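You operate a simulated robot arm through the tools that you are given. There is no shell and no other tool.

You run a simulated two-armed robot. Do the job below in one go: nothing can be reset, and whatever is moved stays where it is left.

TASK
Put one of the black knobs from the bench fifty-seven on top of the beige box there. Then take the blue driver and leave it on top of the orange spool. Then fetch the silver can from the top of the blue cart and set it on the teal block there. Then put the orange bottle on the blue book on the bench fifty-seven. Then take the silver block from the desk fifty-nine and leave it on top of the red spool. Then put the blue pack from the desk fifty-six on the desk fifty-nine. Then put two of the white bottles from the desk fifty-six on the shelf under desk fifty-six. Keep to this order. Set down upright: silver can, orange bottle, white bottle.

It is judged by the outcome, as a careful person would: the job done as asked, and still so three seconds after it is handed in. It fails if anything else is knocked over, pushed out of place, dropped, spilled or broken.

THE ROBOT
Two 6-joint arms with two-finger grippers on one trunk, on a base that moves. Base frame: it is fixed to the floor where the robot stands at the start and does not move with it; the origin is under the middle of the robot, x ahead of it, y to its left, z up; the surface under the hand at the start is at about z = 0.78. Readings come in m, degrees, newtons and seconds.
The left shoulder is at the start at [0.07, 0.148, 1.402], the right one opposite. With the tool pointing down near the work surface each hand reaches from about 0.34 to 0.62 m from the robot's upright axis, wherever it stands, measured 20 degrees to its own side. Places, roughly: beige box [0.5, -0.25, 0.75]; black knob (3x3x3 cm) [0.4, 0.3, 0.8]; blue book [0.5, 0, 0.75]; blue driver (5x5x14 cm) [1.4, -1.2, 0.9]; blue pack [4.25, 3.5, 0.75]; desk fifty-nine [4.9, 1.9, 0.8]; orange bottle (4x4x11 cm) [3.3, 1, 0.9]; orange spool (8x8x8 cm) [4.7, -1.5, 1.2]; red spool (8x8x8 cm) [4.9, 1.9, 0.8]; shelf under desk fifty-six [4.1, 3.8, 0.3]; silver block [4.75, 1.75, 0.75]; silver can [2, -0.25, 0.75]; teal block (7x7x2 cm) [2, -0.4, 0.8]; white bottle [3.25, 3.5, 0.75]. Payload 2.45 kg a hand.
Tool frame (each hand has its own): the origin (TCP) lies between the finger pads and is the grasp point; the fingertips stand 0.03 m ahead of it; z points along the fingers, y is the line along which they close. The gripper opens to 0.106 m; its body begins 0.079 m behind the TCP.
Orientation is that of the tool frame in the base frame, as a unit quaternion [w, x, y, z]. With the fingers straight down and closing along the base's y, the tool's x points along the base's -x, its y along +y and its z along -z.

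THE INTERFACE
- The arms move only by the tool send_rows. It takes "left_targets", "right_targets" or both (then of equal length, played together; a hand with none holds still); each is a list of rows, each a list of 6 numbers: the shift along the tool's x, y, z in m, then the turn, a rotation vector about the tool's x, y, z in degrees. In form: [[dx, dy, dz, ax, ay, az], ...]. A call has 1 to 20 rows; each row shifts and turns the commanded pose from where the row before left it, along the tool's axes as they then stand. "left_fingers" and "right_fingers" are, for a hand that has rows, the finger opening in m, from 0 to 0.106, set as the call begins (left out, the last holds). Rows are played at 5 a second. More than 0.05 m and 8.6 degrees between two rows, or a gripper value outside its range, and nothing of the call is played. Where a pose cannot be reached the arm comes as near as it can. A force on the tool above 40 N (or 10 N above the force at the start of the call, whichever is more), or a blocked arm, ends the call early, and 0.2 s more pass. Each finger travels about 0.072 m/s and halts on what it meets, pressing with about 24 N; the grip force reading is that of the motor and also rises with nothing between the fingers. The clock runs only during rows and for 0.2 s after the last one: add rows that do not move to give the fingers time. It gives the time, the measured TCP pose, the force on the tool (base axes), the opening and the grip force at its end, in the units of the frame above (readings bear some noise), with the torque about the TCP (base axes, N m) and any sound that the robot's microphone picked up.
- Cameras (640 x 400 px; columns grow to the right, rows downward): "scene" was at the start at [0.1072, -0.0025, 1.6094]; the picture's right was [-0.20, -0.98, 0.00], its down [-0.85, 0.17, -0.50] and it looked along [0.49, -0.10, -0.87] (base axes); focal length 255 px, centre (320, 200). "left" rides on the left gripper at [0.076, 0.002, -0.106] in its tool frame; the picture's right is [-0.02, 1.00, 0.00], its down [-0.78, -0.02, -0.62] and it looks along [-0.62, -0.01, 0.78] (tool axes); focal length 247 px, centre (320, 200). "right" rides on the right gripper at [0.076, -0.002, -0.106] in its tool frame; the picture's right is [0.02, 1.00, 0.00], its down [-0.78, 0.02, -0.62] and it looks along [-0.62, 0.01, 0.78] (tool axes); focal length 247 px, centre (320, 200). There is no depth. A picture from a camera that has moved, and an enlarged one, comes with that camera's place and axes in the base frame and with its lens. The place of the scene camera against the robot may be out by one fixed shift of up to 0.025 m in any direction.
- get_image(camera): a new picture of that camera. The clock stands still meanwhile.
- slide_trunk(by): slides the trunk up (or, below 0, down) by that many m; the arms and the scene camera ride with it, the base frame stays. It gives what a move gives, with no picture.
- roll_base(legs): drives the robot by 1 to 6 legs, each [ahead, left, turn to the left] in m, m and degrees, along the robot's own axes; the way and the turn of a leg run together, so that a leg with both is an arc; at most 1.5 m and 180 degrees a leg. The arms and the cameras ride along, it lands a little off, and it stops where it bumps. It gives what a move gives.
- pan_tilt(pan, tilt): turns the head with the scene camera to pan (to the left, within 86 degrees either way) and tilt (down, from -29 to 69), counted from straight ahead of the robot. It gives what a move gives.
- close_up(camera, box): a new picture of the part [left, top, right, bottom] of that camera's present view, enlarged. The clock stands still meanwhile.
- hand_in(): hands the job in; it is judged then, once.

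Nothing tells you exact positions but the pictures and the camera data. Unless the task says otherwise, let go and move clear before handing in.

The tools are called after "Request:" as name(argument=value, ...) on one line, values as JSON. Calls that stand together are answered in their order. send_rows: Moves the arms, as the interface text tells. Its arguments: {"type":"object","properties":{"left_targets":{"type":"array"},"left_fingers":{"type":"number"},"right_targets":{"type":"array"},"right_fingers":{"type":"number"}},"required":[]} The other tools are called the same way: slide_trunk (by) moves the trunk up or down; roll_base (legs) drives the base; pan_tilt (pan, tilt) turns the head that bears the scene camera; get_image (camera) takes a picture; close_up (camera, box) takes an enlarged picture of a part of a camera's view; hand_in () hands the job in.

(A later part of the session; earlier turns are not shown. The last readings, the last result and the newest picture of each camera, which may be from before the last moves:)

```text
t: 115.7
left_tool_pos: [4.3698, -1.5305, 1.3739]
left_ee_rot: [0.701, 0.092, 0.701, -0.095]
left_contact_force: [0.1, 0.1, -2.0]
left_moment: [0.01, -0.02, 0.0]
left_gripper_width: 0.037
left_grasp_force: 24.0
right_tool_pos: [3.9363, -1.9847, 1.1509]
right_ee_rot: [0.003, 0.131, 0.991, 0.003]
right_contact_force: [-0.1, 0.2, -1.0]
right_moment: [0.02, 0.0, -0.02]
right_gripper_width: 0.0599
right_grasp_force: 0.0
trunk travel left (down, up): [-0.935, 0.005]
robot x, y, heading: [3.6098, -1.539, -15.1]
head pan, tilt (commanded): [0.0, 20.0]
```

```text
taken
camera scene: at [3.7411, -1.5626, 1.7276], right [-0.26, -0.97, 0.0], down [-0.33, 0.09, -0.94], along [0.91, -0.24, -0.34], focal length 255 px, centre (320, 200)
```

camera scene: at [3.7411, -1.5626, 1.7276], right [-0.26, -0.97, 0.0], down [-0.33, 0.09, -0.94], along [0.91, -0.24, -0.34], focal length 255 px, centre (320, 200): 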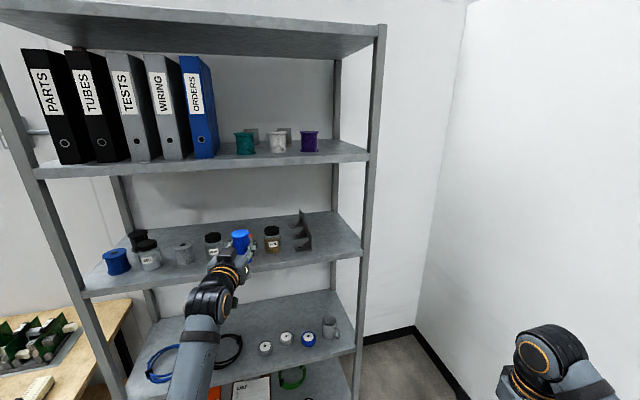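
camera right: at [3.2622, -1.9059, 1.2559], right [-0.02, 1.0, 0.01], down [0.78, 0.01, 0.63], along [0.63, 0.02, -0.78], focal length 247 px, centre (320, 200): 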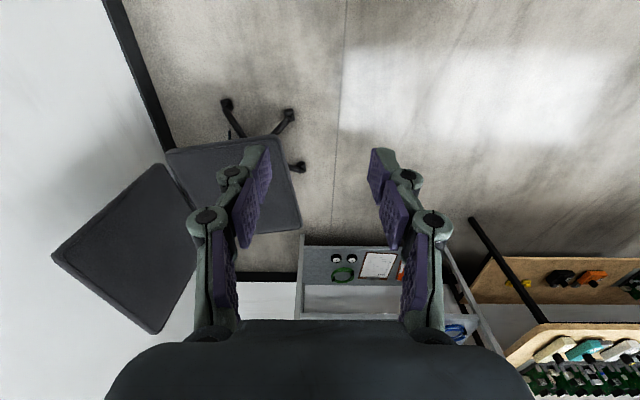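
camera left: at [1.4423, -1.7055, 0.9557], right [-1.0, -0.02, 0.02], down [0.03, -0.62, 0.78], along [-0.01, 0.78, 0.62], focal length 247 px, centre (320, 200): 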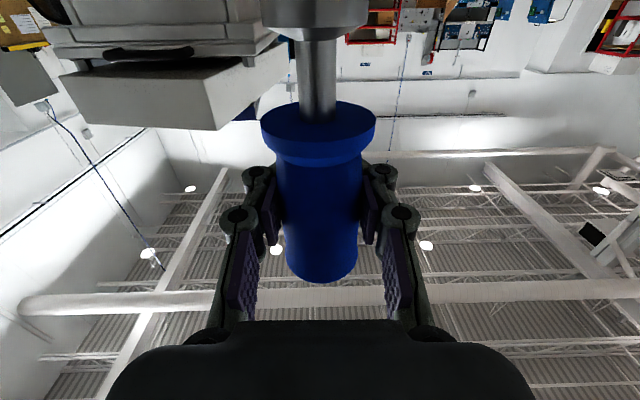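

I zoom on the spool region to see the hand relative to it.

Request:
close_up(camera="scene", box=[170, 200, 330, 300])

```text
4.00 times, centred on (250, 250) of scene
camera zoom: at [3.7411, -1.5626, 1.7276], right [-0.26, -0.97, 0.0], down [-0.33, 0.09, -0.94], along [0.91, -0.24, -0.34], focal length 1020 px, centre (600, 0)
```

zoom: 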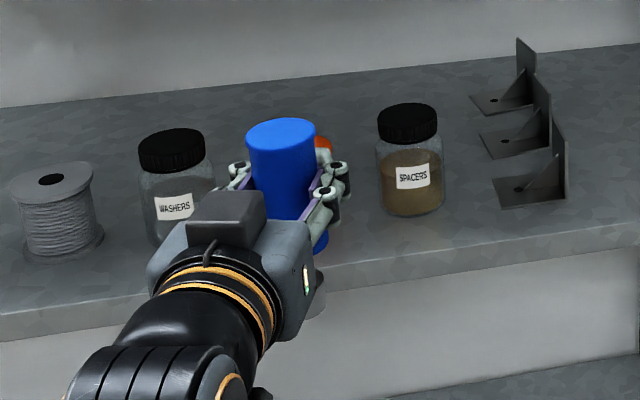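

The jar midpoint puts the spool at about [4.675, -1.518]. I shift the base left 9 cm and ahead 18 cm so the driver stops in front of the spool.

Request:
send_rows(left_targets=[[-0.01, 0, 0, 0, 0, 0], [0, 0, 0, 0, 0, 0]])

Request:
roll_base(legs=[[0, 0.09, 0], [0.17, 0, 0]])

Request:
close_up(camera="scene", box=[170, 200, 330, 300])

```text
t: 116.3
left_tool_pos: [4.3683, -1.5293, 1.3851]
left_ee_rot: [0.701, 0.093, 0.701, -0.096]
left_contact_force: [-0.7, -0.2, -1.8]
left_moment: [0.01, 0.01, 0.01]
left_gripper_width: 0.0373
left_grasp_force: 23.8
right_tool_pos: [3.9358, -1.9847, 1.1496]
right_ee_rot: [0.003, 0.131, 0.991, 0.002]
right_contact_force: [-0.1, 0.1, 0.0]
right_moment: [0.01, 0.04, 0.01]
right_gripper_width: 0.06
right_grasp_force: 0.1
trunk travel left (down, up): [-0.935, 0.005]
robot x, y, heading: [3.6065, -1.5346, -15.0]
head pan, tilt (commanded): [0.0, 20.0]
```

```text
t: 118.5
left_tool_pos: [4.5519, -1.4871, 1.389]
left_ee_rot: [0.702, 0.094, 0.7, -0.095]
left_contact_force: [-0.3, -0.4, -1.7]
left_moment: [-0.01, -0.01, 0.04]
left_gripper_width: 0.0369
left_grasp_force: 23.9
right_tool_pos: [4.1189, -1.9391, 1.1505]
right_ee_rot: [0.006, 0.132, 0.991, 0.002]
right_contact_force: [-0.5, 1.0, -0.3]
right_moment: [-0.01, -0.06, 0.01]
right_gripper_width: 0.0602
right_grasp_force: 0.0
trunk travel left (down, up): [-0.935, 0.005]
robot x, y, heading: [3.7926, -1.4898, -14.9]
head pan, tilt (commanded): [0.0, 20.0]
```

```text
4.00 times, centred on (250, 250) of scene
camera zoom: at [3.9221, -1.518, 1.7282], right [-0.26, -0.97, 0.0], down [-0.33, 0.09, -0.94], along [0.91, -0.24, -0.34], focal length 1020 px, centre (600, 0)
```

zoom: 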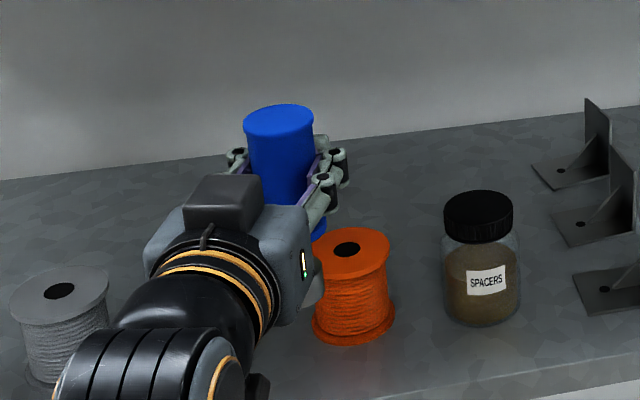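

The spool is now visible and straight ahead of the driver by 12 cm. I advance at this height, about 4 cm above the spool top.

Request:
send_rows(left_targets=[[0, 0, 0.03, 0, 0, 0], [0, 0, 0.03, 0, 0, 0], [0, 0, 0.03, 0, 0, 0], [0, 0, 0.03, 0, 0, 0], [0, 0, 0, 0, 0, 0], [0, 0, 0, 0, 0, 0]])

Request:
close_up(camera="scene", box=[170, 200, 330, 300])

Request:
get_image(camera="left")

```text
t: 119.9
left_tool_pos: [4.671, -1.5192, 1.3861]
left_ee_rot: [0.701, 0.093, 0.701, -0.094]
left_contact_force: [0.0, -0.3, -1.7]
left_moment: [0.03, -0.02, 0.0]
left_gripper_width: 0.0372
left_grasp_force: 23.5
right_tool_pos: [4.1221, -1.9421, 1.1498]
right_ee_rot: [0.004, 0.131, 0.991, 0.002]
right_contact_force: [0.0, -0.7, 0.9]
right_moment: [-0.01, -0.02, 0.01]
right_gripper_width: 0.0601
right_grasp_force: 0.1
trunk travel left (down, up): [-0.935, 0.005]
robot x, y, heading: [3.7954, -1.4925, -15.0]
head pan, tilt (commanded): [0.0, 20.0]
```

```text
4.00 times, centred on (250, 250) of scene
camera zoom: at [3.926, -1.5193, 1.7278], right [-0.26, -0.97, 0.0], down [-0.33, 0.09, -0.94], along [0.91, -0.24, -0.34], focal length 1020 px, centre (600, 0)
```

zoom: 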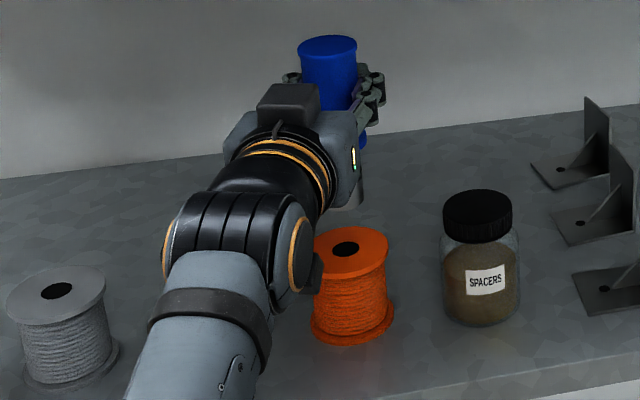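

```text
taken
camera left: at [4.5676, -1.489, 1.3097], right [0.26, 0.96, 0.02], down [-0.6, 0.15, 0.78], along [0.75, -0.22, 0.62], focal length 247 px, centre (320, 200)
```

left: 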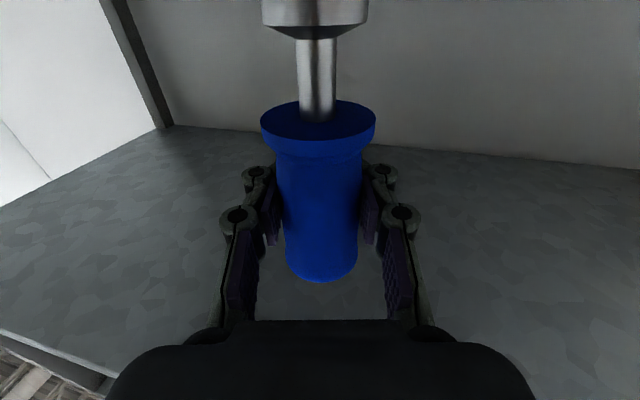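

The driver's foot appears above the spool's centre. I zoom in for a finer check before lowering.

Request:
close_up(camera="scene", box=[230, 220, 290, 290])

```text
5.71 times, centred on (260, 255) of scene
camera zoom: at [3.926, -1.5193, 1.7278], right [-0.26, -0.97, 0.0], down [-0.33, 0.09, -0.94], along [0.91, -0.24, -0.34], focal length 1457 px, centre (663, -114)
```

zoom: 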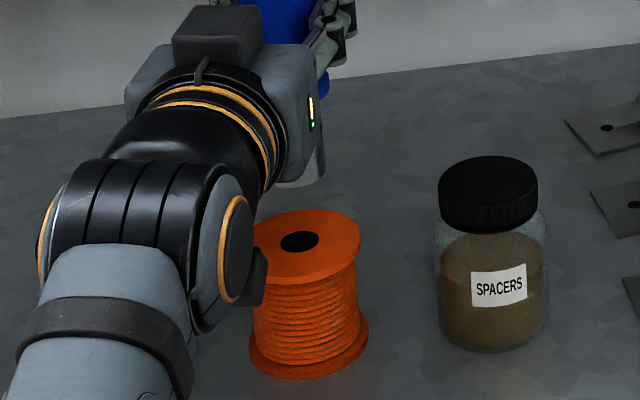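

The driver's foot is a ø3.3 cm socket and looks centred to within about 5 mm. I lower 3 cm and re-check.

Request:
send_rows(left_targets=[[0.01, 0, 0, 0, 0, 0], [0.01, 0, 0, 0, 0, 0], [0.01, 0, 0, 0, 0, 0], [0, 0, 0, 0, 0, 0], [0, 0, 0, 0, 0, 0]])

Request:
close_up(camera="scene", box=[230, 220, 290, 290])

```text
t: 121.1
left_tool_pos: [4.6715, -1.5198, 1.3556]
left_ee_rot: [0.701, 0.093, 0.701, -0.095]
left_contact_force: [0.3, -0.1, -0.8]
left_moment: [0.03, -0.05, 0.0]
left_gripper_width: 0.0369
left_grasp_force: 24.4
right_tool_pos: [4.122, -1.9404, 1.1498]
right_ee_rot: [0.003, 0.131, 0.991, 0.002]
right_contact_force: [0.2, -0.2, -0.7]
right_moment: [0.01, 0.01, 0.0]
right_gripper_width: 0.0599
right_grasp_force: 0.0
trunk travel left (down, up): [-0.935, 0.005]
robot x, y, heading: [3.794, -1.4924, -15.2]
head pan, tilt (commanded): [0.0, 20.0]
```

```text
5.71 times, centred on (260, 255) of scene
camera zoom: at [3.9267, -1.5193, 1.7277], right [-0.26, -0.97, 0.0], down [-0.33, 0.09, -0.94], along [0.91, -0.24, -0.34], focal length 1457 px, centre (663, -114)
```

zoom: 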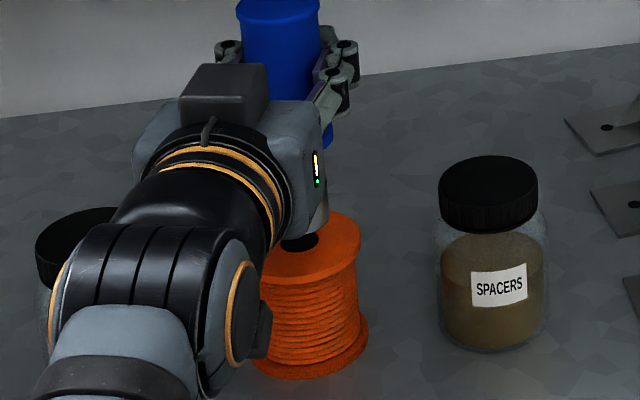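

The foot and spool centres line up almost exactly, with about 1.2 cm left. I lower gently until contact.

Request:
send_rows(left_targets=[[0.003, 0, 0, 0, 0, 0], [0.003, 0, 0, 0, 0, 0], [0.002, 0, 0, 0, 0, 0], [0, 0, 0, 0, 0, 0]])

Request:
close_up(camera="scene", box=[230, 220, 290, 290])

```text
t: 122.1
left_tool_pos: [4.6709, -1.5184, 1.3479]
left_ee_rot: [0.701, 0.094, 0.701, -0.095]
left_contact_force: [-0.2, 0.3, -1.8]
left_moment: [-0.02, -0.02, 0.01]
left_gripper_width: 0.0371
left_grasp_force: 24.5
right_tool_pos: [4.122, -1.9423, 1.1486]
right_ee_rot: [0.003, 0.132, 0.991, 0.002]
right_contact_force: [0.8, 0.2, -0.5]
right_moment: [-0.03, -0.02, 0.01]
right_gripper_width: 0.06
right_grasp_force: 0.1
trunk travel left (down, up): [-0.935, 0.005]
robot x, y, heading: [3.7974, -1.495, -15.3]
head pan, tilt (commanded): [0.0, 20.0]
```

```text
5.71 times, centred on (260, 255) of scene
camera zoom: at [3.9271, -1.5194, 1.7277], right [-0.26, -0.97, 0.0], down [-0.33, 0.09, -0.94], along [0.91, -0.24, -0.34], focal length 1457 px, centre (663, -114)
```

zoom: 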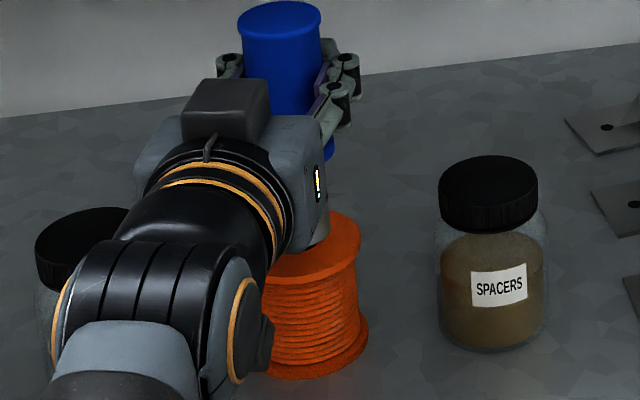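

Request:
send_rows(left_targets=[[0.002, 0, 0, 0, 0, 0], [0, 0, 0, 0, 0, 0], [0.002, 0, 0, 0, 0, 0], [0, 0, 0, 0, 0, 0]])

```text
t: 123.1
left_tool_pos: [4.6728, -1.5181, 1.3433]
left_ee_rot: [0.701, 0.094, 0.701, -0.095]
left_contact_force: [0.1, 0.6, -1.0]
left_moment: [0.01, -0.01, 0.05]
left_gripper_width: 0.0368
left_grasp_force: 24.4
right_tool_pos: [4.122, -1.9409, 1.1497]
right_ee_rot: [0.003, 0.132, 0.991, 0.002]
right_contact_force: [0.6, 0.7, -0.1]
right_moment: [-0.03, 0.01, 0.01]
right_gripper_width: 0.0599
right_grasp_force: 0.1
trunk travel left (down, up): [-0.935, 0.005]
robot x, y, heading: [3.7984, -1.4931, -15.5]
head pan, tilt (commanded): [0.0, 20.0]
```

I feel no contact yet at z 1.343, so I continue in 2 mm steps.

Request:
send_rows(left_targets=[[0.002, 0, 0, 0, 0, 0], [0, 0, 0, 0, 0, 0]])

Request:
send_rows(left_targets=[[0.002, 0, 0, 0, 0, 0], [0, 0, 0, 0, 0, 0]])

Request:
close_up(camera="scene", box=[230, 220, 290, 290])

```text
t: 123.7
left_tool_pos: [4.6715, -1.5184, 1.3426]
left_ee_rot: [0.701, 0.094, 0.701, -0.096]
left_contact_force: [0.8, -0.6, -2.0]
left_moment: [0.03, -0.03, 0.01]
left_gripper_width: 0.0369
left_grasp_force: 23.8
right_tool_pos: [4.1221, -1.9414, 1.1499]
right_ee_rot: [0.003, 0.131, 0.991, 0.002]
right_contact_force: [0.1, 0.2, -0.6]
right_moment: [-0.01, -0.02, 0.01]
right_gripper_width: 0.0599
right_grasp_force: 0.0
trunk travel left (down, up): [-0.935, 0.005]
robot x, y, heading: [3.7959, -1.4871, -15.3]
head pan, tilt (commanded): [0.0, 20.0]
```

```text
t: 124.3
left_tool_pos: [4.6717, -1.519, 1.3393]
left_ee_rot: [0.701, 0.094, 0.701, -0.095]
left_contact_force: [1.1, 0.2, -1.7]
left_moment: [0.0, -0.01, 0.01]
left_gripper_width: 0.0369
left_grasp_force: 24.0
right_tool_pos: [4.1223, -1.9429, 1.1493]
right_ee_rot: [0.004, 0.131, 0.991, 0.002]
right_contact_force: [-0.7, -0.4, 0.2]
right_moment: [0.04, -0.02, -0.01]
right_gripper_width: 0.0599
right_grasp_force: 0.1
trunk travel left (down, up): [-0.935, 0.005]
robot x, y, heading: [3.796, -1.4931, -15.0]
head pan, tilt (commanded): [0.0, 20.0]
```

```text
5.71 times, centred on (260, 255) of scene
camera zoom: at [3.9271, -1.5193, 1.7277], right [-0.26, -0.97, 0.0], down [-0.33, 0.09, -0.94], along [0.91, -0.24, -0.34], focal length 1457 px, centre (663, -114)
```

zoom: 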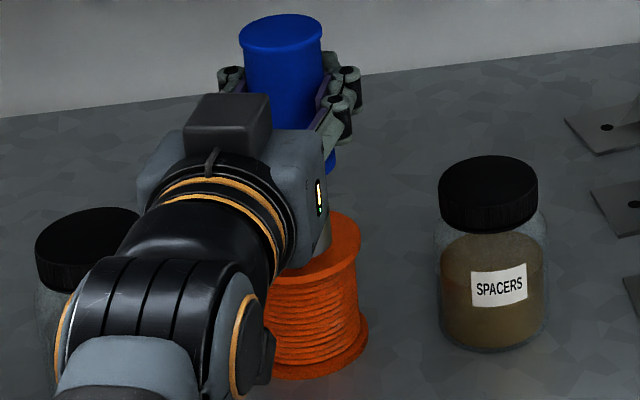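

Request:
send_rows(left_targets=[[0.002, 0, 0, 0, 0, 0], [0, 0, 0, 0, 0, 0]])

Request:
send_rows(left_targets=[[0.002, 0, 0, 0, 0, 0], [0, 0, 0, 0, 0, 0]])

```text
t: 124.9
left_tool_pos: [4.6708, -1.5182, 1.3388]
left_ee_rot: [0.701, 0.093, 0.701, -0.093]
left_contact_force: [0.9, -0.2, -2.2]
left_moment: [0.02, -0.03, -0.01]
left_gripper_width: 0.0368
left_grasp_force: 24.3
right_tool_pos: [4.1218, -1.942, 1.1485]
right_ee_rot: [0.004, 0.131, 0.991, 0.001]
right_contact_force: [-0.5, 0.3, -0.6]
right_moment: [0.03, 0.01, 0.01]
right_gripper_width: 0.06
right_grasp_force: 0.0
trunk travel left (down, up): [-0.935, 0.005]
robot x, y, heading: [3.7969, -1.4908, -14.9]
head pan, tilt (commanded): [0.0, 20.0]
```

```text
t: 125.5
left_tool_pos: [4.6707, -1.5186, 1.336]
left_ee_rot: [0.701, 0.092, 0.701, -0.094]
left_contact_force: [-0.2, 1.0, -2.1]
left_moment: [0.01, -0.02, 0.01]
left_gripper_width: 0.0367
left_grasp_force: 24.2
right_tool_pos: [4.1228, -1.9416, 1.1492]
right_ee_rot: [0.002, 0.131, 0.991, 0.003]
right_contact_force: [-1.0, -0.1, -0.9]
right_moment: [-0.02, -0.03, -0.01]
right_gripper_width: 0.0602
right_grasp_force: 0.1
trunk travel left (down, up): [-0.935, 0.005]
robot x, y, heading: [3.7995, -1.4892, -15.0]
head pan, tilt (commanded): [0.0, 20.0]
```

Request:
close_up(camera="scene", box=[245, 235, 285, 275])

Request:
get_image(camera="left")

```text
10.00 times, centred on (265, 255) of scene
camera zoom: at [3.9271, -1.5193, 1.7277], right [-0.26, -0.97, 0.0], down [-0.33, 0.09, -0.94], along [0.91, -0.24, -0.34], focal length 2550 px, centre (870, -350)
```

zoom: 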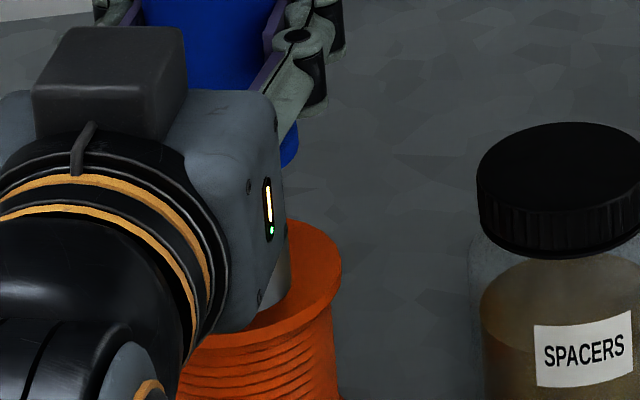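

```text
taken
camera left: at [4.5682, -1.4888, 1.2593], right [0.26, 0.96, 0.02], down [-0.6, 0.15, 0.78], along [0.75, -0.22, 0.62], focal length 247 px, centre (320, 200)
```

left: 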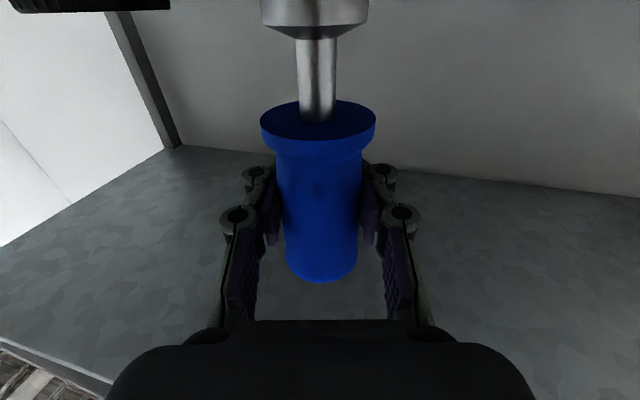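

The foot turns out to be about 1.6 cm short of the spool's centre. I raise slightly, move ahead and re-check before touching down.

Request:
send_rows(left_targets=[[-0.008, 0, 0, 0, 0, 0], [0, 0, 0.008, 0, 0, 0], [0, 0, 0.008, 0, 0, 0], [0, 0, 0, 0, 0, 0], [0, 0, 0, 0, 0, 0]])

Request:
close_up(camera="scene", box=[245, 235, 285, 275])

```text
t: 126.7
left_tool_pos: [4.6865, -1.5229, 1.3443]
left_ee_rot: [0.701, 0.094, 0.701, -0.095]
left_contact_force: [0.6, 0.6, -1.8]
left_moment: [-0.02, 0.01, 0.01]
left_gripper_width: 0.037
left_grasp_force: 24.0
right_tool_pos: [4.1226, -1.9427, 1.1491]
right_ee_rot: [0.003, 0.132, 0.991, 0.002]
right_contact_force: [-0.2, -0.7, 0.8]
right_moment: [0.02, 0.03, -0.01]
right_gripper_width: 0.0599
right_grasp_force: 0.0
trunk travel left (down, up): [-0.935, 0.005]
robot x, y, heading: [3.799, -1.4914, -14.9]
head pan, tilt (commanded): [0.0, 20.0]
```

```text
10.00 times, centred on (265, 255) of scene
camera zoom: at [3.9268, -1.5193, 1.7277], right [-0.26, -0.97, 0.0], down [-0.33, 0.09, -0.94], along [0.91, -0.24, -0.34], focal length 2550 px, centre (870, -350)
```

zoom: 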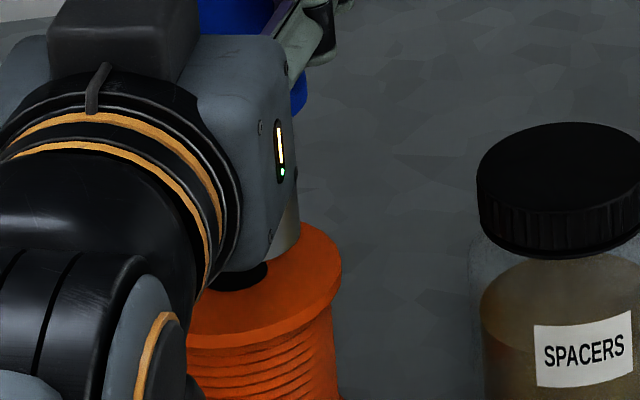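

Now the foot is nearly over the hole, perhaps 3 mm to the right. I nudge left and slightly back, then lower to contact.

Request:
send_rows(left_targets=[[0, 0.003, -0.003, 0, 0, 0], [0.004, 0, 0, 0, 0, 0], [0.004, 0, 0, 0, 0, 0], [0, 0, 0, 0, 0, 0], [0, 0, 0, 0, 0, 0]])

Request:
send_rows(left_targets=[[0.002, 0, 0, 0, 0, 0], [0, 0, 0, 0, 0, 0]])

Request:
close_up(camera="scene", box=[245, 235, 285, 275])

```text
t: 127.9
left_tool_pos: [4.6846, -1.5202, 1.3367]
left_ee_rot: [0.701, 0.094, 0.701, -0.095]
left_contact_force: [0.4, 0.0, -2.0]
left_moment: [0.02, -0.03, -0.02]
left_gripper_width: 0.0366
left_grasp_force: 23.7
right_tool_pos: [4.122, -1.9414, 1.1508]
right_ee_rot: [0.002, 0.131, 0.991, 0.002]
right_contact_force: [-0.2, 0.4, -0.9]
right_moment: [-0.01, 0.03, -0.03]
right_gripper_width: 0.06
right_grasp_force: 0.2
trunk travel left (down, up): [-0.935, 0.005]
robot x, y, heading: [3.7956, -1.4875, -15.2]
head pan, tilt (commanded): [0.0, 20.0]
```

```text
t: 128.5
left_tool_pos: [4.6847, -1.5197, 1.3344]
left_ee_rot: [0.701, 0.094, 0.701, -0.095]
left_contact_force: [-0.1, -1.1, -1.7]
left_moment: [-0.03, -0.05, -0.01]
left_gripper_width: 0.0368
left_grasp_force: 24.0
right_tool_pos: [4.1209, -1.9408, 1.15]
right_ee_rot: [0.003, 0.131, 0.991, 0.002]
right_contact_force: [0.1, 0.1, -0.2]
right_moment: [-0.01, 0.01, 0.03]
right_gripper_width: 0.0597
right_grasp_force: 0.0
trunk travel left (down, up): [-0.935, 0.005]
robot x, y, heading: [3.7969, -1.4952, -15.0]
head pan, tilt (commanded): [0.0, 20.0]
```

```text
10.00 times, centred on (265, 255) of scene
camera zoom: at [3.927, -1.5193, 1.7277], right [-0.26, -0.97, 0.0], down [-0.33, 0.09, -0.94], along [0.91, -0.24, -0.34], focal length 2550 px, centre (870, -350)
```

zoom: 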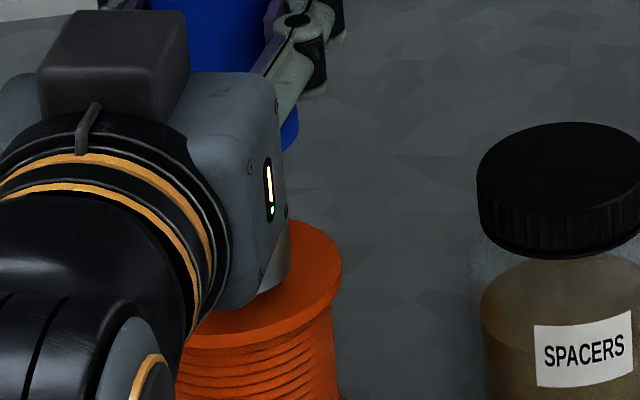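

Request:
send_rows(left_targets=[[0.002, 0, 0, 0, 0, 0], [0, 0, 0, 0, 0, 0]])

Request:
send_rows(left_targets=[[0.002, 0, 0, 0, 0, 0], [0, 0, 0, 0, 0, 0]])

```text
t: 129.1
left_tool_pos: [4.6852, -1.5191, 1.3319]
left_ee_rot: [0.701, 0.094, 0.701, -0.095]
left_contact_force: [0.4, -0.7, -2.3]
left_moment: [0.02, -0.05, 0.02]
left_gripper_width: 0.0369
left_grasp_force: 23.5
right_tool_pos: [4.1219, -1.9406, 1.1487]
right_ee_rot: [0.003, 0.132, 0.991, 0.003]
right_contact_force: [-0.7, 0.7, -0.1]
right_moment: [0.02, -0.01, -0.01]
right_gripper_width: 0.0599
right_grasp_force: 0.1
trunk travel left (down, up): [-0.935, 0.005]
robot x, y, heading: [3.7976, -1.4916, -15.1]
head pan, tilt (commanded): [0.0, 20.0]
```

```text
t: 129.7
left_tool_pos: [4.6839, -1.5198, 1.3301]
left_ee_rot: [0.701, 0.093, 0.701, -0.095]
left_contact_force: [-0.3, 0.3, -1.6]
left_moment: [-0.01, -0.01, 0.0]
left_gripper_width: 0.037
left_grasp_force: 23.8
right_tool_pos: [4.1219, -1.941, 1.1496]
right_ee_rot: [0.003, 0.131, 0.991, 0.002]
right_contact_force: [0.0, 0.6, 0.3]
right_moment: [0.0, 0.01, 0.02]
right_gripper_width: 0.06
right_grasp_force: 0.1
trunk travel left (down, up): [-0.935, 0.005]
robot x, y, heading: [3.7996, -1.4926, -15.2]
head pan, tilt (commanded): [0.0, 20.0]
```

Request:
send_rows(left_targets=[[0.002, 0, 0, 0, 0, 0], [0, 0, 0, 0, 0, 0]])

Request:
close_up(camera="scene", box=[245, 235, 285, 275])

```text
t: 130.3
left_tool_pos: [4.6838, -1.5194, 1.3283]
left_ee_rot: [0.701, 0.094, 0.701, -0.094]
left_contact_force: [0.2, -0.4, -1.3]
left_moment: [0.0, -0.01, -0.01]
left_gripper_width: 0.0369
left_grasp_force: 24.0
right_tool_pos: [4.1219, -1.9414, 1.149]
right_ee_rot: [0.003, 0.132, 0.991, 0.003]
right_contact_force: [1.1, -0.3, -0.7]
right_moment: [-0.01, 0.01, 0.01]
right_gripper_width: 0.0599
right_grasp_force: 0.1
trunk travel left (down, up): [-0.935, 0.005]
robot x, y, heading: [3.7994, -1.4928, -14.8]
head pan, tilt (commanded): [0.0, 20.0]
```

```text
10.00 times, centred on (265, 255) of scene
camera zoom: at [3.9271, -1.5193, 1.7277], right [-0.26, -0.97, 0.0], down [-0.33, 0.09, -0.94], along [0.91, -0.24, -0.34], focal length 2550 px, centre (870, -350)
```

zoom: 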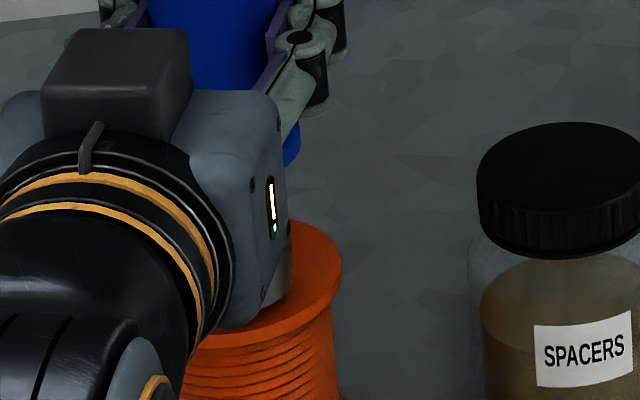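

Still no contact, and the foot appears about 7 mm short of centre at this height. I move ahead 7 mm, then continue down while keeping the foot aligned with the spool centre in the picture.

Request:
send_rows(left_targets=[[0, 0, 0.007, 0, 0, 0], [0, 0.001, 0, 0, 0, 0], [0.002, 0, 0.002, 0, 0, 0], [0, 0, 0, 0, 0, 0]])

Request:
send_rows(left_targets=[[0.002, 0, 0.002, 0, 0, 0], [0, 0, 0, 0, 0, 0]])

Request:
close_up(camera="scene", box=[245, 235, 285, 275])

```text
t: 131.3
left_tool_pos: [4.6939, -1.5212, 1.325]
left_ee_rot: [0.701, 0.093, 0.701, -0.095]
left_contact_force: [-0.5, 0.3, -2.4]
left_moment: [0.02, -0.02, -0.02]
left_gripper_width: 0.0368
left_grasp_force: 23.8
right_tool_pos: [4.1227, -1.9418, 1.1494]
right_ee_rot: [0.003, 0.131, 0.991, 0.002]
right_contact_force: [-0.6, 0.3, 0.6]
right_moment: [0.0, 0.03, -0.03]
right_gripper_width: 0.0602
right_grasp_force: 0.1
trunk travel left (down, up): [-0.935, 0.005]
robot x, y, heading: [3.7997, -1.4906, -15.4]
head pan, tilt (commanded): [0.0, 20.0]
```

```text
t: 131.9
left_tool_pos: [4.6968, -1.521, 1.3238]
left_ee_rot: [0.701, 0.094, 0.701, -0.095]
left_contact_force: [0.6, 0.5, -2.3]
left_moment: [-0.01, 0.02, 0.02]
left_gripper_width: 0.037
left_grasp_force: 23.9
right_tool_pos: [4.1221, -1.9407, 1.1488]
right_ee_rot: [0.002, 0.132, 0.991, 0.002]
right_contact_force: [0.5, 0.2, 0.6]
right_moment: [0.01, -0.02, 0.0]
right_gripper_width: 0.0601
right_grasp_force: 0.1
trunk travel left (down, up): [-0.935, 0.005]
robot x, y, heading: [3.7971, -1.4939, -15.3]
head pan, tilt (commanded): [0.0, 20.0]
```

```text
10.00 times, centred on (265, 255) of scene
camera zoom: at [3.9272, -1.5194, 1.7277], right [-0.26, -0.97, 0.0], down [-0.33, 0.09, -0.94], along [0.91, -0.24, -0.34], focal length 2550 px, centre (870, -350)
```

zoom: 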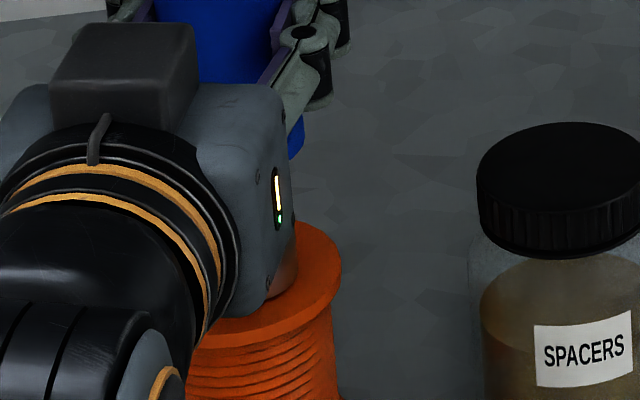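

Request:
send_rows(left_targets=[[0, 0.003, 0, 0, 0, 0], [0.002, 0, 0.002, 0, 0, 0], [0, 0, 0, 0, 0, 0]])

Request:
send_rows(left_targets=[[0.002, 0, 0.002, 0, 0, 0], [0, 0, 0, 0, 0, 0]])

Request:
close_up(camera="scene", box=[245, 235, 285, 275])

```text
t: 132.7
left_tool_pos: [4.6986, -1.5197, 1.3207]
left_ee_rot: [0.701, 0.094, 0.701, -0.095]
left_contact_force: [1.0, 0.2, -1.6]
left_moment: [-0.02, -0.03, -0.01]
left_gripper_width: 0.0369
left_grasp_force: 23.8
right_tool_pos: [4.1216, -1.9401, 1.1501]
right_ee_rot: [0.003, 0.132, 0.991, 0.002]
right_contact_force: [0.4, 0.7, -0.1]
right_moment: [0.0, 0.03, -0.04]
right_gripper_width: 0.0599
right_grasp_force: 0.0
trunk travel left (down, up): [-0.935, 0.005]
robot x, y, heading: [3.7968, -1.4923, -15.0]
head pan, tilt (commanded): [0.0, 20.0]
```

```text
t: 133.3
left_tool_pos: [4.6999, -1.5196, 1.3206]
left_ee_rot: [0.702, 0.093, 0.7, -0.094]
left_contact_force: [-0.6, 0.7, 2.7]
left_moment: [0.08, 0.15, -0.02]
left_gripper_width: 0.0369
left_grasp_force: 24.2
right_tool_pos: [4.1219, -1.9416, 1.1496]
right_ee_rot: [0.004, 0.132, 0.991, 0.002]
right_contact_force: [0.9, 0.6, 0.2]
right_moment: [-0.04, 0.01, 0.04]
right_gripper_width: 0.06
right_grasp_force: 0.1
trunk travel left (down, up): [-0.935, 0.005]
robot x, y, heading: [3.7939, -1.4956, -15.2]
head pan, tilt (commanded): [0.0, 20.0]
```

```text
10.00 times, centred on (265, 255) of scene
camera zoom: at [3.9256, -1.519, 1.7279], right [-0.26, -0.97, 0.0], down [-0.33, 0.09, -0.94], along [0.91, -0.24, -0.34], focal length 2550 px, centre (870, -350)
```

zoom: 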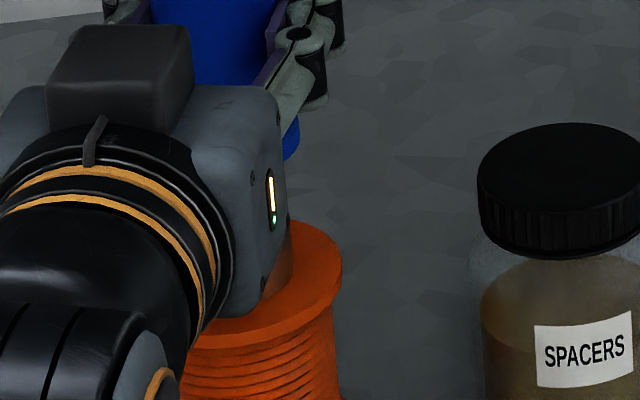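

Contact: the load shifted by about 4.5 N at z 1.3206, with the foot within 3 mm of the spool centre. I release now.

Request:
send_rows(left_targets=[[0, 0, 0, 0, 0, 0], [0, 0, 0, 0, 0, 0]], left_fingers=0.045)

Request:
close_up(camera="scene", box=[230, 200, 290, 280])

Request:
get_image(camera="left")

```text
t: 133.9
left_tool_pos: [4.6998, -1.5213, 1.3194]
left_ee_rot: [0.701, 0.093, 0.701, -0.094]
left_contact_force: [0.1, 0.2, -0.1]
left_moment: [0.0, 0.01, 0.0]
left_gripper_width: 0.0453
left_grasp_force: 0.0
right_tool_pos: [4.12, -1.9412, 1.15]
right_ee_rot: [0.003, 0.131, 0.991, 0.002]
right_contact_force: [0.6, -0.3, -0.1]
right_moment: [0.01, -0.04, -0.01]
right_gripper_width: 0.0602
right_grasp_force: 0.2
trunk travel left (down, up): [-0.935, 0.005]
robot x, y, heading: [3.7914, -1.4939, -14.7]
head pan, tilt (commanded): [0.0, 20.0]
```

```text
5.00 times, centred on (260, 240) of scene
camera zoom: at [3.9262, -1.5192, 1.7278], right [-0.26, -0.97, 0.0], down [-0.33, 0.09, -0.94], along [0.91, -0.24, -0.34], focal length 1275 px, centre (620, 0)
```

zoom: 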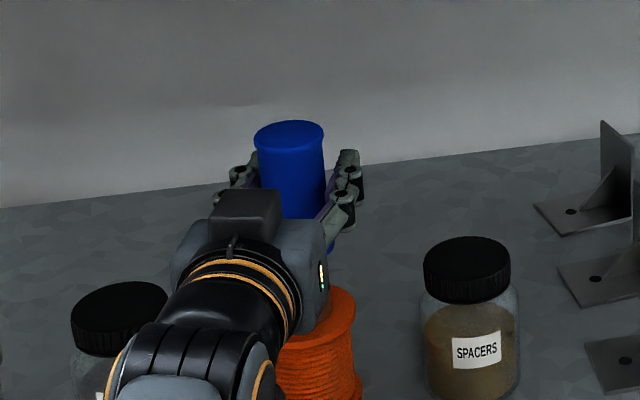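

```text
taken
camera left: at [4.5965, -1.4898, 1.2443], right [0.26, 0.96, 0.02], down [-0.6, 0.15, 0.78], along [0.75, -0.22, 0.62], focal length 247 px, centre (320, 200)
```

left: 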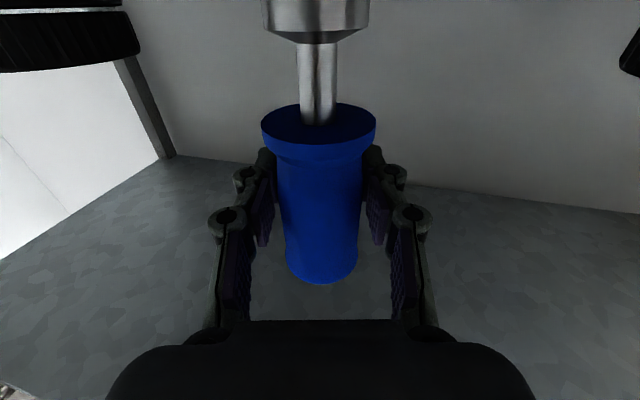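

The driver stands on its own. I open wider and back the hand straight out.

Request:
send_rows(left_targets=[[0, 0, 0, 0, 0, 0], [0, 0, 0, 0, 0, 0], [0, 0, 0, 0, 0, 0]], left_fingers=0.085)

Request:
send_rows(left_targets=[[0, 0, -0.01, 0, 0, 0], [0, 0, -0.02, 0, 0, 0], [0, 0, -0.03, 0, 0, 0], [0, 0, -0.03, 0, 0, 0], [0, 0, -0.03, 0, 0, 0], [0, 0, -0.03, 0, 0, 0], [0, 0, 0, 0, 0, 0]])

Request:
close_up(camera="scene", box=[170, 180, 330, 300])

```text
t: 134.7
left_tool_pos: [4.6996, -1.5195, 1.3216]
left_ee_rot: [0.701, 0.093, 0.7, -0.096]
left_contact_force: [-0.1, -0.5, -0.2]
left_moment: [0.01, -0.02, 0.02]
left_gripper_width: 0.0851
left_grasp_force: 0.1
right_tool_pos: [4.1219, -1.9425, 1.1507]
right_ee_rot: [0.003, 0.131, 0.991, 0.003]
right_contact_force: [0.6, -0.5, 0.0]
right_moment: [-0.01, 0.01, -0.04]
right_gripper_width: 0.0599
right_grasp_force: 0.0
trunk travel left (down, up): [-0.935, 0.005]
robot x, y, heading: [3.7973, -1.4911, -14.9]
head pan, tilt (commanded): [0.0, 20.0]
```

```text
t: 136.3
left_tool_pos: [4.5543, -1.4805, 1.3195]
left_ee_rot: [0.701, 0.094, 0.701, -0.096]
left_contact_force: [-0.3, -0.1, 0.0]
left_moment: [-0.01, -0.01, 0.03]
left_gripper_width: 0.0853
left_grasp_force: 0.1
right_tool_pos: [4.1219, -1.9416, 1.1501]
right_ee_rot: [0.003, 0.13, 0.991, 0.002]
right_contact_force: [0.1, 0.0, 0.5]
right_moment: [-0.01, 0.03, -0.03]
right_gripper_width: 0.0601
right_grasp_force: 0.0
trunk travel left (down, up): [-0.935, 0.005]
robot x, y, heading: [3.7947, -1.4901, -15.3]
head pan, tilt (commanded): [0.0, 20.0]
```

```text
3.33 times, centred on (250, 240) of scene
camera zoom: at [3.927, -1.5195, 1.7277], right [-0.26, -0.97, 0.0], down [-0.33, 0.09, -0.94], along [0.91, -0.24, -0.34], focal length 850 px, centre (553, 67)
```

zoom: 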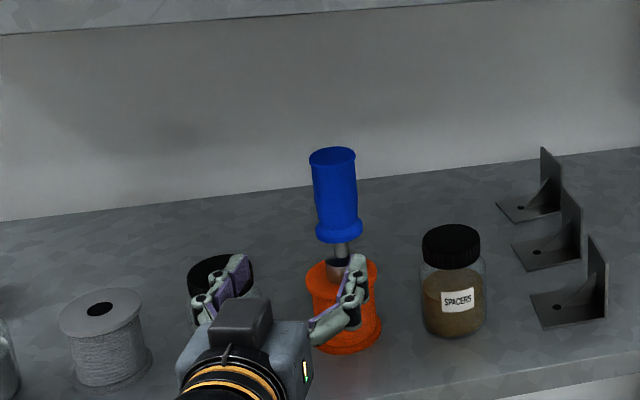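

The blue driver stands upright on the orange spool. I back away and turn around to look at the blue cart's far side for the silver can.

Request:
roll_base(legs=[[-0.5, 0, 0], [0, 0, 120]])

Request:
pan_tilt(pan=50, tilt=30)

Request:
get_image(camera="scene")

Request:
close_up(camera="scene", box=[230, 150, 520, 330])

```text
t: 144.3
left_tool_pos: [2.9215, -0.712, 1.3189]
left_ee_rot: [-0.431, 0.561, -0.43, -0.561]
left_contact_force: [1.1, 0.6, -0.7]
left_moment: [0.01, 0.01, 0.02]
left_gripper_width: 0.085
left_grasp_force: 0.0
right_tool_pos: [3.5367, -0.8558, 1.1482]
right_ee_rot: [0.001, 0.794, -0.608, -0.005]
right_contact_force: [0.4, -0.1, -0.3]
right_moment: [0.01, 0.0, 0.0]
right_gripper_width: 0.06
right_grasp_force: 0.0
trunk travel left (down, up): [-0.935, 0.005]
robot x, y, heading: [3.3119, -1.3613, 105.1]
head pan, tilt (commanded): [0.0, 20.0]
```

```text
t: 145.4
left_tool_pos: [2.9212, -0.712, 1.3204]
left_ee_rot: [-0.432, 0.56, -0.431, -0.56]
left_contact_force: [-0.3, -0.4, 0.3]
left_moment: [0.01, 0.0, -0.01]
left_gripper_width: 0.0849
left_grasp_force: 0.1
right_tool_pos: [3.5371, -0.8549, 1.149]
right_ee_rot: [0.0, 0.794, -0.608, -0.003]
right_contact_force: [0.2, -0.4, 0.2]
right_moment: [0.0, -0.03, -0.02]
right_gripper_width: 0.0599
right_grasp_force: 0.0
trunk travel left (down, up): [-0.935, 0.005]
robot x, y, heading: [3.3133, -1.3643, 105.1]
head pan, tilt (commanded): [50.0, 30.0]
```

```text
taken
camera scene: at [3.2098, -1.2645, 1.7117], right [0.42, 0.91, 0.0], down [0.45, -0.21, -0.87], along [-0.79, 0.37, -0.5], focal length 255 px, centre (320, 200)
```

scene: 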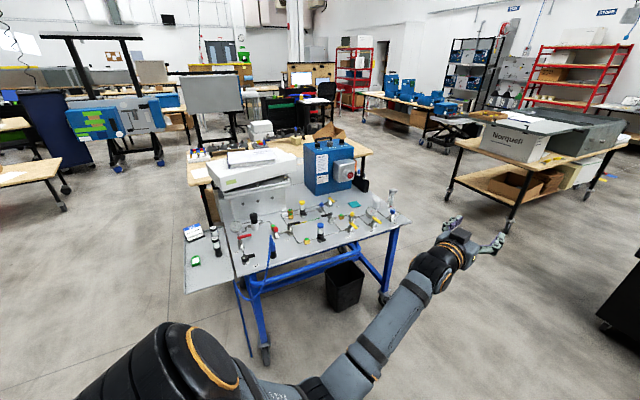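

```text
2.21 times, centred on (375, 240) of scene
camera zoom: at [3.2098, -1.2645, 1.7117], right [0.42, 0.91, 0.0], down [0.45, -0.21, -0.87], along [-0.79, 0.37, -0.5], focal length 563 px, centre (199, 112)
```

zoom: 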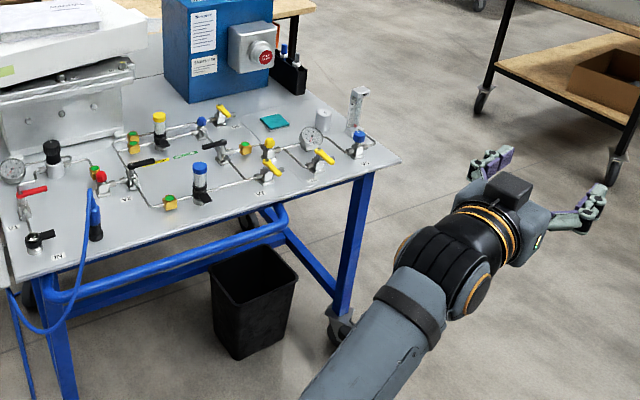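

I can see the silver can at about [2.03, -0.30] and the teal block at about [1.95, -0.42], near the cart's +y end among valves and a flowmeter. I check the space toward that end before driving.

Request:
pan_tilt(pan=0, tilt=32)

Request:
get_image(camera="scene")

Request:
close_up(camera="scene", box=[220, 60, 480, 260])

```text
t: 146.6
left_tool_pos: [2.9211, -0.7126, 1.3197]
left_ee_rot: [-0.433, 0.56, -0.431, -0.56]
left_contact_force: [-0.3, 0.5, -0.2]
left_moment: [0.02, -0.01, 0.02]
left_gripper_width: 0.0849
left_grasp_force: 0.1
right_tool_pos: [3.5381, -0.8566, 1.1497]
right_ee_rot: [0.001, 0.794, -0.608, -0.003]
right_contact_force: [0.2, -0.2, 0.7]
right_moment: [-0.01, 0.0, 0.01]
right_gripper_width: 0.0599
right_grasp_force: 0.1
trunk travel left (down, up): [-0.935, 0.005]
robot x, y, heading: [3.3146, -1.3628, 105.2]
head pan, tilt (commanded): [0.0, 32.0]
```

```text
taken
camera scene: at [3.2683, -1.2163, 1.7086], right [0.97, 0.26, 0.0], down [0.14, -0.51, -0.85], along [-0.22, 0.82, -0.53], focal length 255 px, centre (320, 200)
```

scene: 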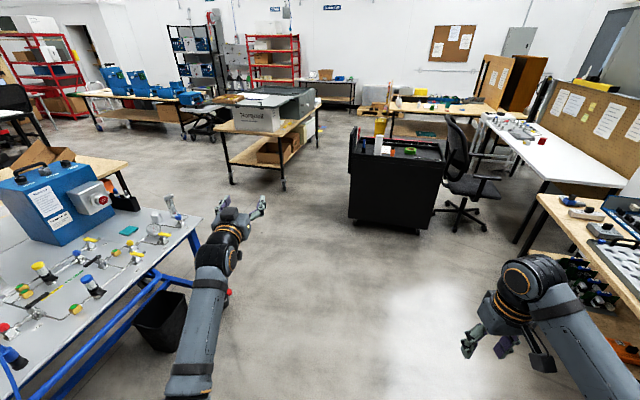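

```text
2.00 times, centred on (350, 160) of scene
camera zoom: at [3.2683, -1.2163, 1.7086], right [0.97, 0.26, 0.0], down [0.14, -0.51, -0.85], along [-0.22, 0.82, -0.53], focal length 510 px, centre (260, 280)
```

zoom: 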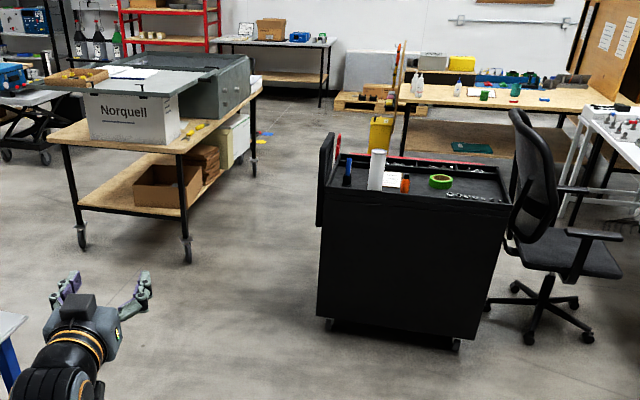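

The black tool cart with the orange bottle stands at about x 3.0–3.7, y≥1.05, and the floor between it and the blue cart is clear. I turn to face -x and strafe to that gap.

Request:
roll_base(legs=[[0, 0, 74.9], [0, -0.95, 0], [0, -0.9, 0]])

Request:
get_image(camera="scene")

```text
t: 159.2
left_tool_pos: [2.5752, 0.275, 1.3198]
left_ee_rot: [0.001, -0.707, -0.001, 0.707]
left_contact_force: [0.8, 0.3, 0.1]
left_moment: [0.02, 0.03, 0.01]
left_gripper_width: 0.0849
left_grasp_force: 0.0
right_tool_pos: [2.8732, 0.8342, 1.151]
right_ee_rot: [0.002, 1.0, 0.002, -0.003]
right_contact_force: [0.1, -0.6, 0.2]
right_moment: [-0.01, -0.01, -0.02]
right_gripper_width: 0.0598
right_grasp_force: 0.0
trunk travel left (down, up): [-0.935, 0.005]
robot x, y, heading: [3.3022, 0.4905, -179.7]
head pan, tilt (commanded): [0.0, 32.0]
```

```text
taken
camera scene: at [3.1557, 0.4971, 1.7086], right [0.0, 1.0, 0.0], down [0.53, 0.0, -0.85], along [-0.85, 0.0, -0.53], focal length 255 px, centre (320, 200)
```

scene: 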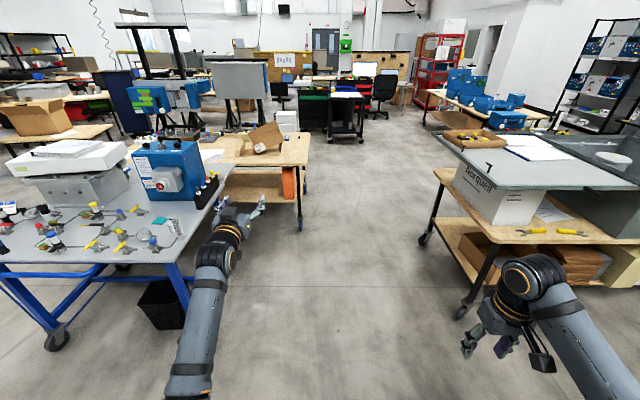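

The gap is clear. I drive ahead to x≈2.0 and turn left to face the cart's end.

Request:
roll_base(legs=[[1.35, 0, 0], [0, -0.05, 90]])

Request:
pan_tilt(pan=0, tilt=50)

Request:
get_image(camera="scene")

Request:
close_up(camera="scene", box=[240, 100, 440, 260])

```text
t: 169.8
left_tool_pos: [2.1424, -0.2176, 1.3211]
left_ee_rot: [0.504, 0.495, 0.504, -0.497]
left_contact_force: [0.2, 0.5, 0.1]
left_moment: [0.0, 0.02, 0.01]
left_gripper_width: 0.085
left_grasp_force: 0.1
right_tool_pos: [1.5774, 0.0709, 1.1493]
right_ee_rot: [0.005, 0.7, 0.714, 0.0]
right_contact_force: [0.6, 0.1, 0.4]
right_moment: [0.01, -0.01, 0.01]
right_gripper_width: 0.06
right_grasp_force: 0.1
trunk travel left (down, up): [-0.935, 0.005]
robot x, y, heading: [1.9177, 0.5097, -88.9]
head pan, tilt (commanded): [0.0, 32.0]
```

```text
t: 170.6
left_tool_pos: [2.1419, -0.2168, 1.3197]
left_ee_rot: [0.503, 0.496, 0.504, -0.497]
left_contact_force: [-0.1, 0.5, -0.5]
left_moment: [-0.02, 0.01, 0.03]
left_gripper_width: 0.0848
left_grasp_force: 0.0
right_tool_pos: [1.5789, 0.0706, 1.1491]
right_ee_rot: [0.004, 0.7, 0.714, 0.0]
right_contact_force: [-0.1, -0.6, 0.0]
right_moment: [-0.03, 0.03, 0.02]
right_gripper_width: 0.0598
right_grasp_force: 0.0
trunk travel left (down, up): [-0.935, 0.005]
robot x, y, heading: [1.9197, 0.508, -88.7]
head pan, tilt (commanded): [0.0, 50.0]
```

```text
taken
camera scene: at [1.9131, 0.3916, 1.6822], right [-1.0, -0.02, 0.0], down [-0.01, 0.77, -0.64], along [0.01, -0.64, -0.77], focal length 255 px, centre (320, 200)
```

scene: 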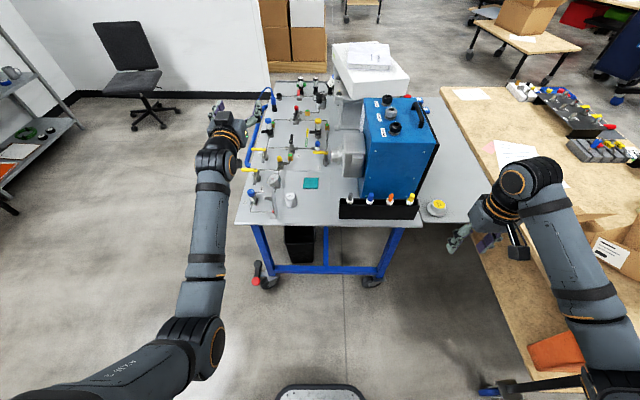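

```text
2.50 times, centred on (340, 180) of scene
camera zoom: at [1.9131, 0.3916, 1.6822], right [-1.0, -0.02, 0.0], down [-0.01, 0.77, -0.64], along [0.01, -0.64, -0.77], focal length 637 px, centre (270, 250)
```

zoom: 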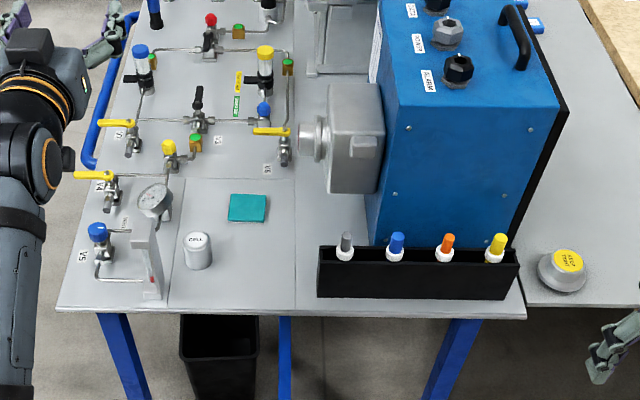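

I see the silver can labelled CELL at about [2.03, -0.34], with a tall flowmeter and a gauge on its +x side, and the teal block at about [1.95, -0.44]. I'll grasp the can from above with the fingers closing along y and the camera toward -x, so I first reorient the left hand clear of the cart.

Request:
send_rows(left_targets=[[0, 0, -0.04, 0, 0, 0], [0.03, 0, -0.04, 0, 0, 0], [0.04, 0, -0.04, 0, 0, 0], [0.04, 0, 0, 0, 0, 0], [0, 0, 0, 0, 0, 0]])

Request:
send_rows(left_targets=[[0, 0, 0, 0, 8.2, 0], [0, 0, 0, 0, 8.2, 0], [0, 0, 0, 0, 8.2, 0], [0, 0, 0, 0, 8.2, 0], [0, 0, 0, 0, 8.2, 0], [0, 0, 0, 0, 8.2, 0], [0, 0, 0, 0, 8.2, 0], [0, 0, 0, 0, 8.2, 0], [0, 0, 0, 0, 8.2, 0], [0, 0, 0, 0, 8.2, 0], [0, 0, 0, 0, 8, 0], [0, 0, 0, 0, 0, 0]])

```text
refused: row 3 steps farther than a row can; nothing moved
```

```text
t: 173.2
left_tool_pos: [2.1425, -0.1734, 1.3164]
left_ee_rot: [0.008, 0.701, 0.713, -0.009]
left_contact_force: [-0.2, -0.8, -0.8]
left_moment: [0.03, 0.01, 0.01]
left_gripper_width: 0.0848
left_grasp_force: 0.0
left hand out of reach, approached as far as the arm can: row 10, 11
right_tool_pos: [1.5788, 0.0705, 1.1499]
right_ee_rot: [0.004, 0.7, 0.714, 0.0]
right_contact_force: [0.9, 0.0, -0.1]
right_moment: [0.01, 0.0, -0.03]
right_gripper_width: 0.0601
right_grasp_force: 0.0
trunk travel left (down, up): [-0.935, 0.005]
robot x, y, heading: [1.9203, 0.5085, -88.9]
head pan, tilt (commanded): [0.0, 50.0]
```

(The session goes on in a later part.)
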